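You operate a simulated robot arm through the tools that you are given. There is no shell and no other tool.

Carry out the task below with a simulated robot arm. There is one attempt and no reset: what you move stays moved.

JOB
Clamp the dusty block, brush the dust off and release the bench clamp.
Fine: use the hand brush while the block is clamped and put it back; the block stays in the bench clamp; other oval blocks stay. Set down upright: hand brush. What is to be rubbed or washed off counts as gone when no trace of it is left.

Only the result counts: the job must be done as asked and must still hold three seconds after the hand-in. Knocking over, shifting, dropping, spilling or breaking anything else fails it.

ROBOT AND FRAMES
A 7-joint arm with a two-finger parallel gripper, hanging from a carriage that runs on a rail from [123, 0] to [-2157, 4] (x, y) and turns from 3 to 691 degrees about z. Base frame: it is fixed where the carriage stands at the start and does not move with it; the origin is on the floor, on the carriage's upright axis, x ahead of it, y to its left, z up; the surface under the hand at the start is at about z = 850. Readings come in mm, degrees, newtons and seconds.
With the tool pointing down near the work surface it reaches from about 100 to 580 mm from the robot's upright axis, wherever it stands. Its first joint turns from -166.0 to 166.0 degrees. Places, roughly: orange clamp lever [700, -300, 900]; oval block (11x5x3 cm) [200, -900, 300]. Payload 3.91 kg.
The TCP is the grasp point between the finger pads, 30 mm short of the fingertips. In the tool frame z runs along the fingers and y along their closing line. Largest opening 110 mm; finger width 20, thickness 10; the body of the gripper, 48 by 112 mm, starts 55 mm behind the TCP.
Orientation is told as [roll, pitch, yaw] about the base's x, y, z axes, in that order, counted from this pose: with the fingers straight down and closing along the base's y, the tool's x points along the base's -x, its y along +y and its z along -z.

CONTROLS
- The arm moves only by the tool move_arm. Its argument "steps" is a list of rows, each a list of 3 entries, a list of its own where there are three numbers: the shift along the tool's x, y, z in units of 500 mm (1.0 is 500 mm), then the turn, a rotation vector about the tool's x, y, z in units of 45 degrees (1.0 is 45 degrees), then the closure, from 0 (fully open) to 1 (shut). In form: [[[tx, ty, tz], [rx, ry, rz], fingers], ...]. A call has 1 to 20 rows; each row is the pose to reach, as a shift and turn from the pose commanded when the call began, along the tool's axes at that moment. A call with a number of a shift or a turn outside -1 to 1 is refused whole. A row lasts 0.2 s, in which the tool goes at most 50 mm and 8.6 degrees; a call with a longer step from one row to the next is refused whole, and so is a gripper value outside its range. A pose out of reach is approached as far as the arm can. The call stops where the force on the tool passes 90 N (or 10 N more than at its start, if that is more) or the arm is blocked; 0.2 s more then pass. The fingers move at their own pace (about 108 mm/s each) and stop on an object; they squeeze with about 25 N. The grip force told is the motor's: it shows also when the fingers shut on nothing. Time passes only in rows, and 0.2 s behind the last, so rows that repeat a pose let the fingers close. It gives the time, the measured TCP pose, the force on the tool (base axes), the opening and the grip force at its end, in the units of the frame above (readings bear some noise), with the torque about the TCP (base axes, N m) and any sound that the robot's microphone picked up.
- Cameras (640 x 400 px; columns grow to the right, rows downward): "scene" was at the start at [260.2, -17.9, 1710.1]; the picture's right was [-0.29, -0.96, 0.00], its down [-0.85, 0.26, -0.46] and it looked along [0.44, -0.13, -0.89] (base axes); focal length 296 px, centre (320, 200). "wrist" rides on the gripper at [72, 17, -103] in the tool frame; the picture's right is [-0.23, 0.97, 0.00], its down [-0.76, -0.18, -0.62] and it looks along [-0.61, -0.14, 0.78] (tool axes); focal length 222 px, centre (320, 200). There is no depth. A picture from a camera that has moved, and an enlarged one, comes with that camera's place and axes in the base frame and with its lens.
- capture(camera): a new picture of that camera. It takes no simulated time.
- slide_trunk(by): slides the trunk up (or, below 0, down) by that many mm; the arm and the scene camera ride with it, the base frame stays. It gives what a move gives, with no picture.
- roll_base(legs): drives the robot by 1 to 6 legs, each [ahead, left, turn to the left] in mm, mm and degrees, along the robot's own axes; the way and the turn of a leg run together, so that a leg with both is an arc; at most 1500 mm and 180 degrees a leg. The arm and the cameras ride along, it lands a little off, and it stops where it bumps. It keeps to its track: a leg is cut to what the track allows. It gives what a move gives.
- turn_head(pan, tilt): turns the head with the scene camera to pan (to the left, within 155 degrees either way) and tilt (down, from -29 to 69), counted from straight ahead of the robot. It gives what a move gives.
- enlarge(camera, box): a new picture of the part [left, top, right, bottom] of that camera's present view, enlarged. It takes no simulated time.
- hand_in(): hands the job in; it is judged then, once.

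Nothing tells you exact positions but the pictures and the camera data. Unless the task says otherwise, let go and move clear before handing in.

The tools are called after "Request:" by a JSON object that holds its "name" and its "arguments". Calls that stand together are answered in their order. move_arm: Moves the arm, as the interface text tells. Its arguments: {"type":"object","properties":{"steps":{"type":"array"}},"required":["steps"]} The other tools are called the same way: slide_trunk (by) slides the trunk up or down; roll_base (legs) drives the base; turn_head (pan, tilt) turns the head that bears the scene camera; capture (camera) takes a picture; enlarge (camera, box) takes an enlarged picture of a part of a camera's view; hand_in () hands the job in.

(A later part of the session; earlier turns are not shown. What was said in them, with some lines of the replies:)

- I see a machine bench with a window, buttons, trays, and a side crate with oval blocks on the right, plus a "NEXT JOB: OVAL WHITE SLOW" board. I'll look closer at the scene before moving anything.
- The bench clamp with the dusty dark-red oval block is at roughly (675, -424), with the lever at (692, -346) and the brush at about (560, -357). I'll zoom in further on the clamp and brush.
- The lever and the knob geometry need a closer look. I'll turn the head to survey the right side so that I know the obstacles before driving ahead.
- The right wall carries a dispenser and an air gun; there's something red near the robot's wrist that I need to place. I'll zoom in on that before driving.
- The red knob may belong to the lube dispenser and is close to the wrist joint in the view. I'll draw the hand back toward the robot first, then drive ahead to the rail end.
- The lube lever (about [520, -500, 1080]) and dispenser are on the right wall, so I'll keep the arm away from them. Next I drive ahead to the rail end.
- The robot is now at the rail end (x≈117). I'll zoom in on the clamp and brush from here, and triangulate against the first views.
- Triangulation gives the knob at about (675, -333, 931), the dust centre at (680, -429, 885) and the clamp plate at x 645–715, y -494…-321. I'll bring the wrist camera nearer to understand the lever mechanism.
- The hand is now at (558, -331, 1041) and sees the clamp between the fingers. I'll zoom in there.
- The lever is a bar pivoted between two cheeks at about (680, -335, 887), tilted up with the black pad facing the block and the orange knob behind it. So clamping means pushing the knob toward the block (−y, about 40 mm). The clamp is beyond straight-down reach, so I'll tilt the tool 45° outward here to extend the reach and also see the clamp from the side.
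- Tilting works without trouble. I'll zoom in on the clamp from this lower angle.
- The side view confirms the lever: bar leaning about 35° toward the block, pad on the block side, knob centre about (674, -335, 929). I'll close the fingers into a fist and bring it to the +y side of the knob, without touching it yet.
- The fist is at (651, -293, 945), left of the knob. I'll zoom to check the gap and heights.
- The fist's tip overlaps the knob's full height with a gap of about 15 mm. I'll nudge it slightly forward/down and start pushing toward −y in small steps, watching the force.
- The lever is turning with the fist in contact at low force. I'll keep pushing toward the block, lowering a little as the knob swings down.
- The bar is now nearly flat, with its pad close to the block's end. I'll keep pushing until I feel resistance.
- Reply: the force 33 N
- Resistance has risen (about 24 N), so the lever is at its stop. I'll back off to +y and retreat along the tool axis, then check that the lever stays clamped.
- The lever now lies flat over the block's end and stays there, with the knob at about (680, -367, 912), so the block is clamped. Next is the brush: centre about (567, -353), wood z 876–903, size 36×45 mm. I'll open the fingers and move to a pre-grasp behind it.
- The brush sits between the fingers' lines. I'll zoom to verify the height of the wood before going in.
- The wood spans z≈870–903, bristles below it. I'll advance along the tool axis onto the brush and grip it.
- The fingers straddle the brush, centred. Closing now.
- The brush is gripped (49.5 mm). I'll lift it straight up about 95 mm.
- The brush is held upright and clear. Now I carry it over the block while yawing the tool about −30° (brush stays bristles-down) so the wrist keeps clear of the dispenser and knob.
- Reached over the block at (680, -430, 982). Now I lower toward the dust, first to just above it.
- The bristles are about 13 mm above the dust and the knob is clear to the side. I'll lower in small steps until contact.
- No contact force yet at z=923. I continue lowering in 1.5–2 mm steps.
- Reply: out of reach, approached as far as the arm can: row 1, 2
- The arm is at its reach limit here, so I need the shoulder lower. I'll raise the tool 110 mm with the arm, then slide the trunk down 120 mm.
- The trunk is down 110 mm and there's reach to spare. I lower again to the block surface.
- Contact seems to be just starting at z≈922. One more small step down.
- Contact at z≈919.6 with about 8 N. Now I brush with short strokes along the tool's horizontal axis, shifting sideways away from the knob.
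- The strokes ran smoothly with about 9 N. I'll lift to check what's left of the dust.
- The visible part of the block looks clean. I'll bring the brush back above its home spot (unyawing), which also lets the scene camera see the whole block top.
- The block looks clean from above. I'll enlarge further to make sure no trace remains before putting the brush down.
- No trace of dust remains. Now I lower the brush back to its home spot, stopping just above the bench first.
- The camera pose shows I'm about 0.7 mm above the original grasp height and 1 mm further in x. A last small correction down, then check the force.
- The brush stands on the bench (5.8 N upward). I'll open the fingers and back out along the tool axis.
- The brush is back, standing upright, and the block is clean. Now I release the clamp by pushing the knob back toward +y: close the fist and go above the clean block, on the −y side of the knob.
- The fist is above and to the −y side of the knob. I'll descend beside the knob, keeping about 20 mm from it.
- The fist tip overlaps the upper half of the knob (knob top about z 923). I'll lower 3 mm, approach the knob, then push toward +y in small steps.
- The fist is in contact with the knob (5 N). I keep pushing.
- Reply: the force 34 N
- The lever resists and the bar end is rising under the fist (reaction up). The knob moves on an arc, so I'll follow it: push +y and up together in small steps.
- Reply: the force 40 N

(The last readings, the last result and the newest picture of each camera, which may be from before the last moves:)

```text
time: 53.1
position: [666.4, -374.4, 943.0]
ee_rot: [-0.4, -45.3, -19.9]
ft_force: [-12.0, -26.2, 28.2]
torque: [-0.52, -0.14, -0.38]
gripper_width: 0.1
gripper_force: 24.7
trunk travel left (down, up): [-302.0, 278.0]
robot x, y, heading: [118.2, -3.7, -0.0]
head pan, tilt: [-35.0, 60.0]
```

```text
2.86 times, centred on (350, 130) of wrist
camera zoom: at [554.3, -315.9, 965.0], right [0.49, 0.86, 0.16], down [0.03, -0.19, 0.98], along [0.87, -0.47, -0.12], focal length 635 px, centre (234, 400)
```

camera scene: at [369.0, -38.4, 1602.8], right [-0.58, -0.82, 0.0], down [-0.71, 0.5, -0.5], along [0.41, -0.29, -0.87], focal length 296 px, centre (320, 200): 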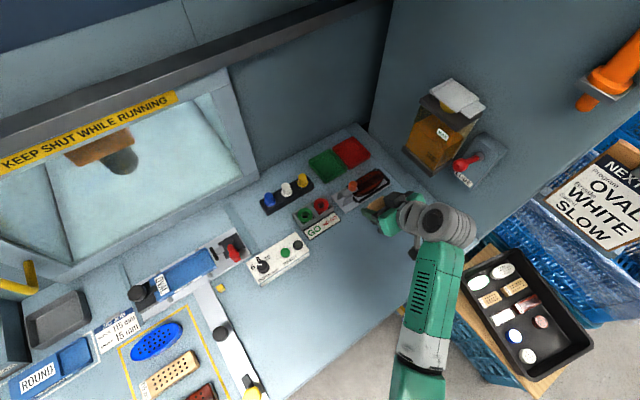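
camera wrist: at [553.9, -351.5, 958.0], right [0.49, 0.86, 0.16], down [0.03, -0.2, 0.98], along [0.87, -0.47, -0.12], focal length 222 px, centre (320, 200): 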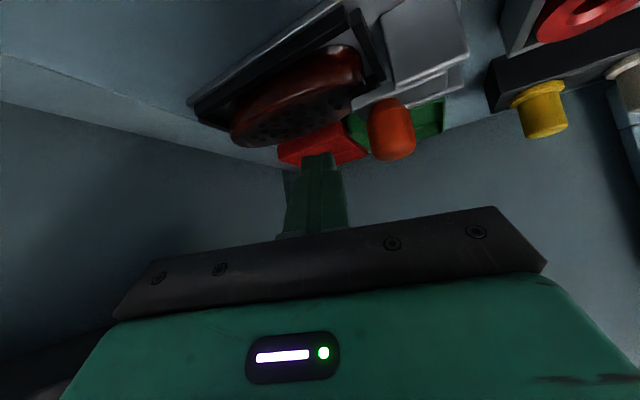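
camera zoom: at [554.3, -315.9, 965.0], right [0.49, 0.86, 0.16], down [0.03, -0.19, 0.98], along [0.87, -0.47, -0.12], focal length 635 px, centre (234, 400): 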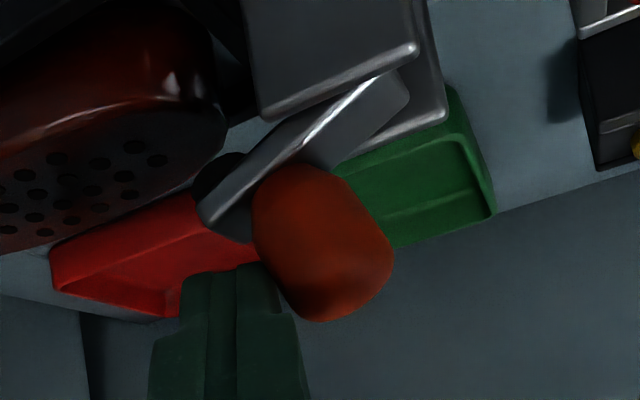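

The lever is opening nicely. I continue along the arc.

Request:
{"name": "move_arm", "arguments": {"steps": [[[-0.0023, 0.0075, -0.0062], [0, 0, 0], 1], [[-0.0046, 0.015, -0.0124], [0, 0, 0], 1], [[-0.0046, 0.015, -0.0124], [0, 0, 0], 1]]}}

Request:
{"name": "enlarge", "arguments": {"camera": "wrist", "box": [240, 60, 460, 200]}}

```text
time: 54.0
position: [667.1, -364.8, 948.6]
ee_rot: [-0.3, -45.4, -20.0]
ft_force: [-8.8, -19.7, 31.1]
torque: [-0.56, -0.18, -0.34]
gripper_width: 0.0
gripper_force: 25.2
trunk travel left (down, up): [-302.0, 278.0]
robot x, y, heading: [114.4, 3.1, -0.3]
head pan, tilt: [-35.0, 60.0]
```

```text
2.86 times, centred on (350, 130) of wrist
camera zoom: at [555.2, -306.0, 971.0], right [0.49, 0.86, 0.16], down [0.03, -0.19, 0.98], along [0.87, -0.47, -0.12], focal length 635 px, centre (234, 400)
```

zoom: 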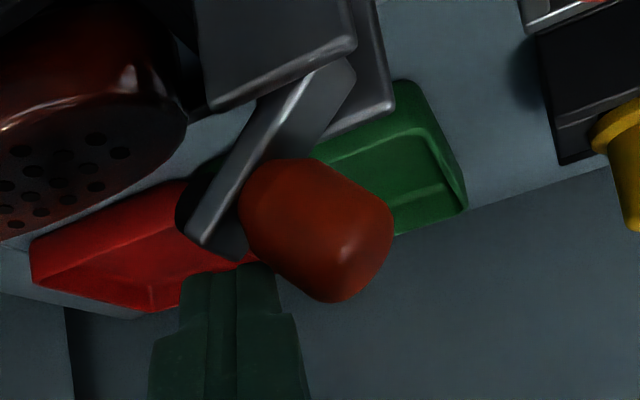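

Lever at about 45° now. A bit further, with mostly +y.

Request:
{"name": "move_arm", "arguments": {"steps": [[[0, 0.0056, -0.0029], [0, 0, 0], 1], [[0, 0.0113, -0.0057], [0, 0, 0], 1], [[0, 0.017, -0.0086], [0, 0, 0], 1], [[0, 0.017, -0.0086], [0, 0, 0], 1]]}}

Request:
{"name": "enlarge", "arguments": {"camera": "wrist", "box": [240, 60, 460, 200]}}

```text
time: 55.0
position: [667.1, -357.9, 951.7]
ee_rot: [-0.5, -45.4, -19.9]
ft_force: [-12.9, -19.5, 36.7]
torque: [-0.76, -0.16, -0.41]
gripper_width: 0.1
gripper_force: 25.1
trunk travel left (down, up): [-302.0, 278.0]
robot x, y, heading: [114.8, 2.3, -0.1]
head pan, tilt: [-35.0, 60.0]
```

```text
2.86 times, centred on (350, 130) of wrist
camera zoom: at [555.7, -299.3, 974.1], right [0.49, 0.86, 0.16], down [0.03, -0.19, 0.98], along [0.87, -0.47, -0.12], focal length 635 px, centre (234, 400)
```

zoom: 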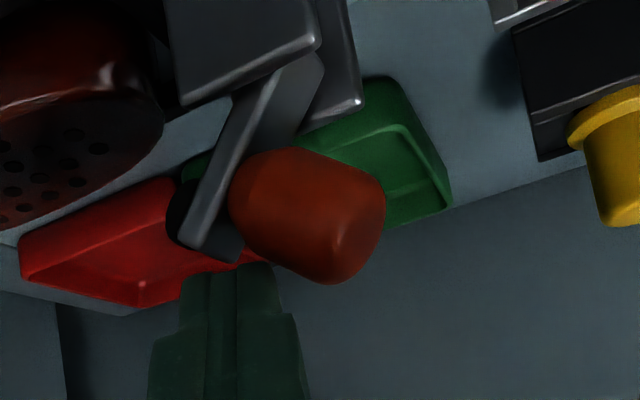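

The lever is nearly at its starting angle. I'll back off upward and look whether it stays.

Request:
{"name": "move_arm", "arguments": {"steps": [[[-0.019, -0.005, -0.0165], [0, 0, 0], 1], [[-0.0378, -0.0094, -0.033], [0, 0, 0], 1], [[-0.07, -0.06, -0.07], [0, 0, 0], 1], [[-0.07, -0.06, -0.07], [0, 0, 0], 1]]}}

Request:
{"name": "capture", "arguments": {"camera": "wrist"}}

Request:
{"name": "enlarge", "arguments": {"camera": "wrist", "box": [240, 0, 460, 140]}}

Request:
{"name": "enlarge", "arguments": {"camera": "scene", "box": [320, 150, 400, 200]}}

```text
time: 56.0
position: [656.5, -378.6, 999.5]
ee_rot: [0.1, -44.9, -20.1]
ft_force: [-0.5, 0.4, 0.2]
torque: [0.0, 0.0, 0.03]
gripper_width: 0.0
gripper_force: 24.6
trunk travel left (down, up): [-302.0, 278.0]
robot x, y, heading: [117.5, -0.2, 0.1]
head pan, tilt: [-35.0, 60.0]
```

```text
taken
camera wrist: at [544.9, -320.6, 1021.3], right [0.49, 0.86, 0.16], down [0.03, -0.2, 0.98], along [0.87, -0.47, -0.12], focal length 222 px, centre (320, 200)
```

wrist: 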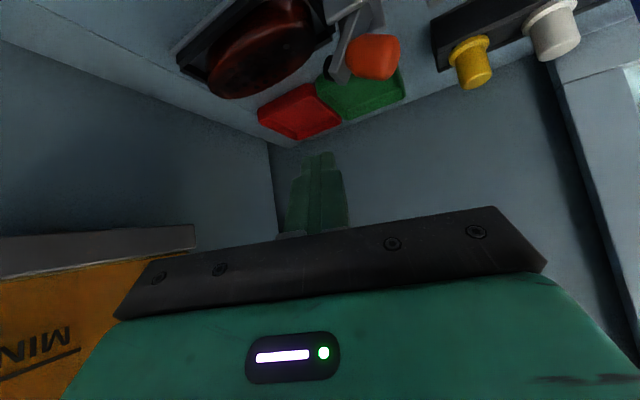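

```text
2.86 times, centred on (350, 70) of wrist
camera zoom: at [544.9, -320.6, 1021.3], right [0.49, 0.86, 0.16], down [0.03, -0.2, 0.98], along [0.87, -0.47, -0.12], focal length 635 px, centre (234, 571)
```

zoom: 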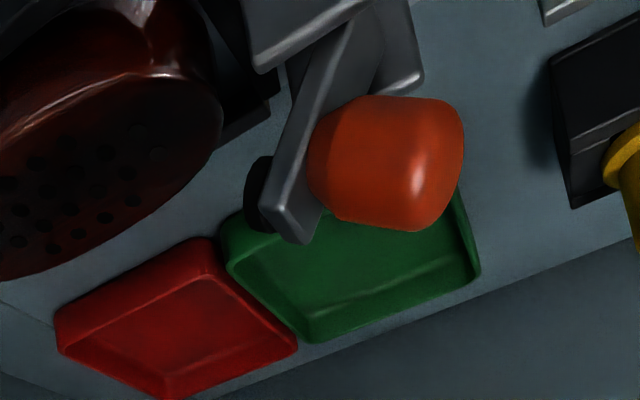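

```text
8.00 times, centred on (360, 175) of scene
camera zoom: at [369.0, -38.5, 1602.8], right [-0.58, -0.82, 0.0], down [-0.71, 0.5, -0.5], along [0.41, -0.29, -0.87], focal length 2372 px, centre (0, 400)
```

zoom: 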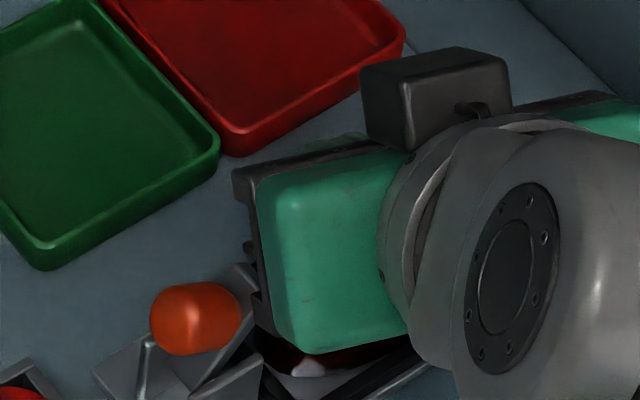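

The lever has returned to its original open position (knob ≈ (676, -333, 930)), so the clamp is released. I'll retreat and check the whole scene.

Request:
{"name": "move_arm", "arguments": {"steps": [[[0.0, 0.0, -0.05], [0, 0, 0], 1], [[0.05, 0.01, -0.12], [0, 0, 0], 1], [[0.1, 0.02, -0.19], [0, 0, 0], 1], [[0.14, 0.03, -0.26], [0, 0, 0], 1], [[0.174, 0.04, -0.316], [0, 0, 0], 1], [[0.174, 0.04, -0.316], [0, 0, 0], 1]]}}

Request:
{"name": "capture", "arguments": {"camera": "scene"}}

Request:
{"name": "enlarge", "arguments": {"camera": "scene", "box": [310, 150, 430, 230]}}

Request:
{"name": "enlarge", "arguments": {"camera": "wrist", "box": [160, 0, 480, 200]}}

```text
time: 57.4
position: [501.4, -301.1, 1043.8]
ee_rot: [0.1, -45.0, -20.1]
ft_force: [-0.1, -0.1, 0.2]
torque: [0.02, -0.01, -0.02]
gripper_width: 0.3
gripper_force: 24.7
trunk travel left (down, up): [-302.0, 278.0]
robot x, y, heading: [116.9, 0.0, -0.2]
head pan, tilt: [-35.0, 60.0]
```

```text
taken
camera scene: at [369.0, -38.3, 1602.8], right [-0.58, -0.82, 0.0], down [-0.71, 0.5, -0.5], along [0.41, -0.29, -0.87], focal length 296 px, centre (320, 200)
```

scene: 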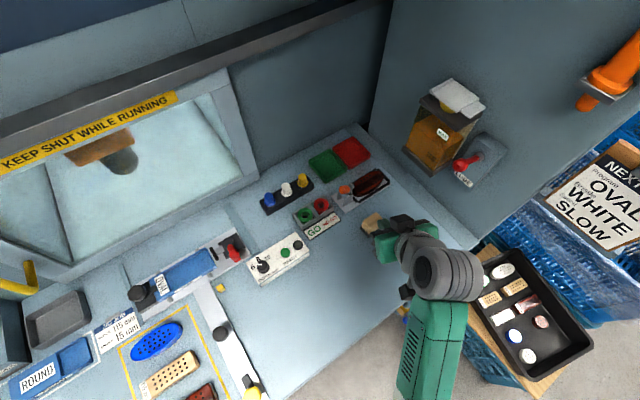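

```text
5.00 times, centred on (370, 190) of scene
camera zoom: at [369.0, -38.3, 1602.8], right [-0.58, -0.82, 0.0], down [-0.71, 0.5, -0.5], along [0.41, -0.29, -0.87], focal length 1482 px, centre (70, 250)
```

zoom: 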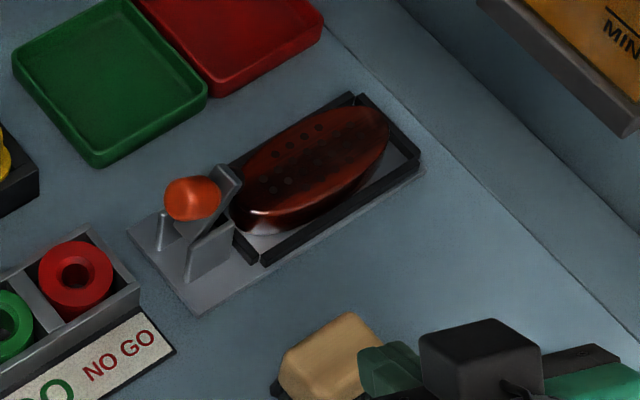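

```text
2.00 times, centred on (320, 100) of wrist
camera zoom: at [389.7, -243.3, 1067.5], right [0.49, 0.86, 0.16], down [0.03, -0.2, 0.98], along [0.87, -0.47, -0.12], focal length 444 px, centre (320, 400)
```

zoom: 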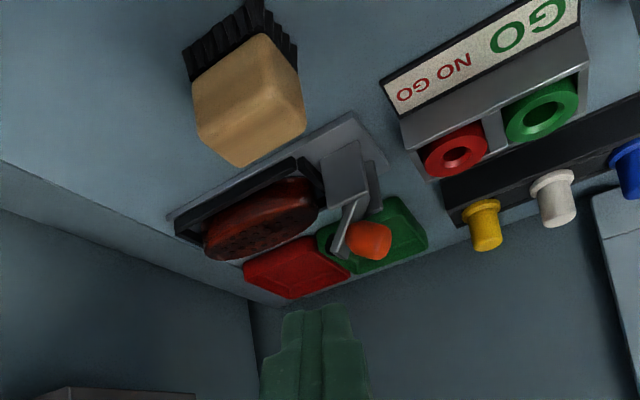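

The lever is open, the block sits clean in the clamp and the brush stands upright. I'll move the hand further clear and take a last close look.

Request:
{"name": "move_arm", "arguments": {"steps": [[[0.0, 0.0, -0.07], [0, 0, 0], 1], [[0.0, 0.05, -0.14], [0, 0, 0], 1], [[0.0, 0.1, -0.2], [0, 0, 0], 0.5], [[0.0, 0.1, -0.2], [0, 0, 0], 0.5], [[0.0, 0.1, -0.2], [0, 0, 0], 0.5]]}}

Request:
{"name": "enlarge", "arguments": {"camera": "scene", "box": [340, 165, 400, 203]}}

Request:
{"name": "enlarge", "arguments": {"camera": "scene", "box": [330, 190, 430, 260]}}

Request:
{"name": "capture", "arguments": {"camera": "wrist"}}

```text
time: 58.5
position: [447.7, -228.0, 1116.7]
ee_rot: [0.1, -45.0, -20.1]
ft_force: [0.7, -0.3, 0.8]
torque: [0.02, 0.01, 0.01]
gripper_width: 54.8
gripper_force: 0.0
trunk travel left (down, up): [-302.0, 278.0]
robot x, y, heading: [113.8, -0.3, -0.2]
head pan, tilt: [-35.0, 60.0]
```

```text
10.53 times, centred on (370, 184) of scene
camera zoom: at [369.1, -38.4, 1602.9], right [-0.58, -0.82, 0.0], down [-0.71, 0.5, -0.5], along [0.41, -0.29, -0.87], focal length 3121 px, centre (-206, 368)
```

zoom: 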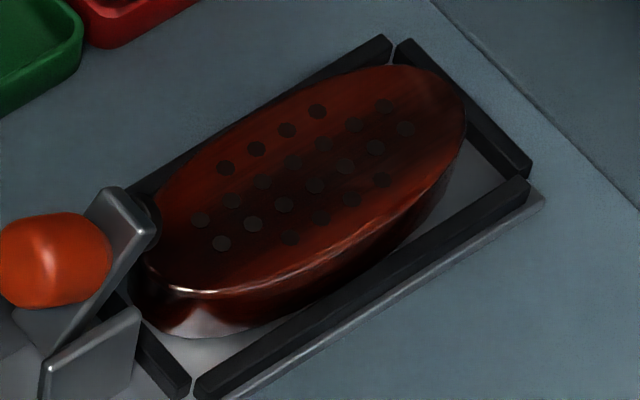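

```text
5.71 times, centred on (380, 225) of scene
camera zoom: at [369.1, -38.4, 1602.9], right [-0.58, -0.82, 0.0], down [-0.71, 0.5, -0.5], along [0.41, -0.29, -0.87], focal length 1694 px, centre (-23, 57)
```

zoom: 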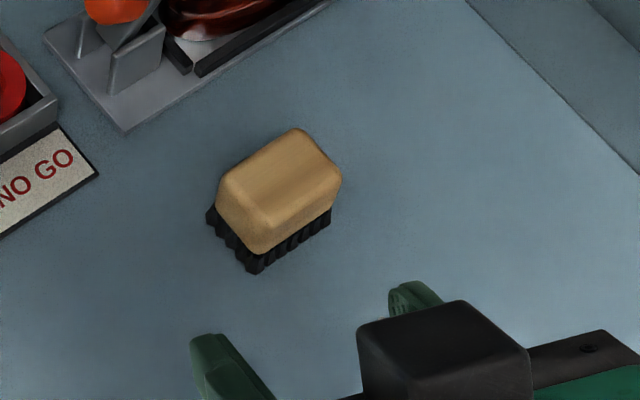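

```text
taken
camera wrist: at [337.0, -170.2, 1139.2], right [0.49, 0.86, 0.16], down [0.03, -0.2, 0.98], along [0.87, -0.47, -0.12], focal length 222 px, centre (320, 200)
```

wrist: 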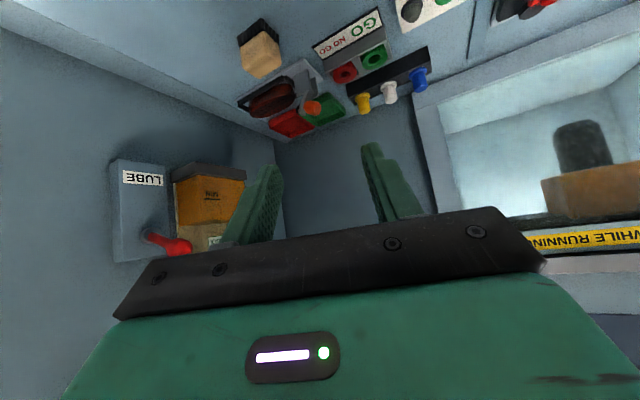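

I handed the job in after confirming the result: the block is clean and still seated in the bench clamp. The lever is back in its open position, and the brush stands upright within a few mm of its original spot. The hand is clear of everything.

Request:
{"name": "hand_in", "arguments": {}}

```text
The job is handed in.
```

The job is done and handed in. The dusty block was clamped, brushed clean and released.

- **Block:** it is still in the bench clamp, and no trace of dust shows in the close-up pictures.
- **Clamp:** the orange lever is back at its original open position. Opening it took a firmer push than closing it.
- **Brush:** I used it only while the block was clamped. It stands upright within a few millimetres of its original spot.
- **Other items:** I did not touch anything else, and the other oval blocks look undisturbed.

The hand is drawn back, clear of the bench. To reach the clamp I drove the robot about 115 mm ahead and lowered the trunk 110 mm, and left both there.
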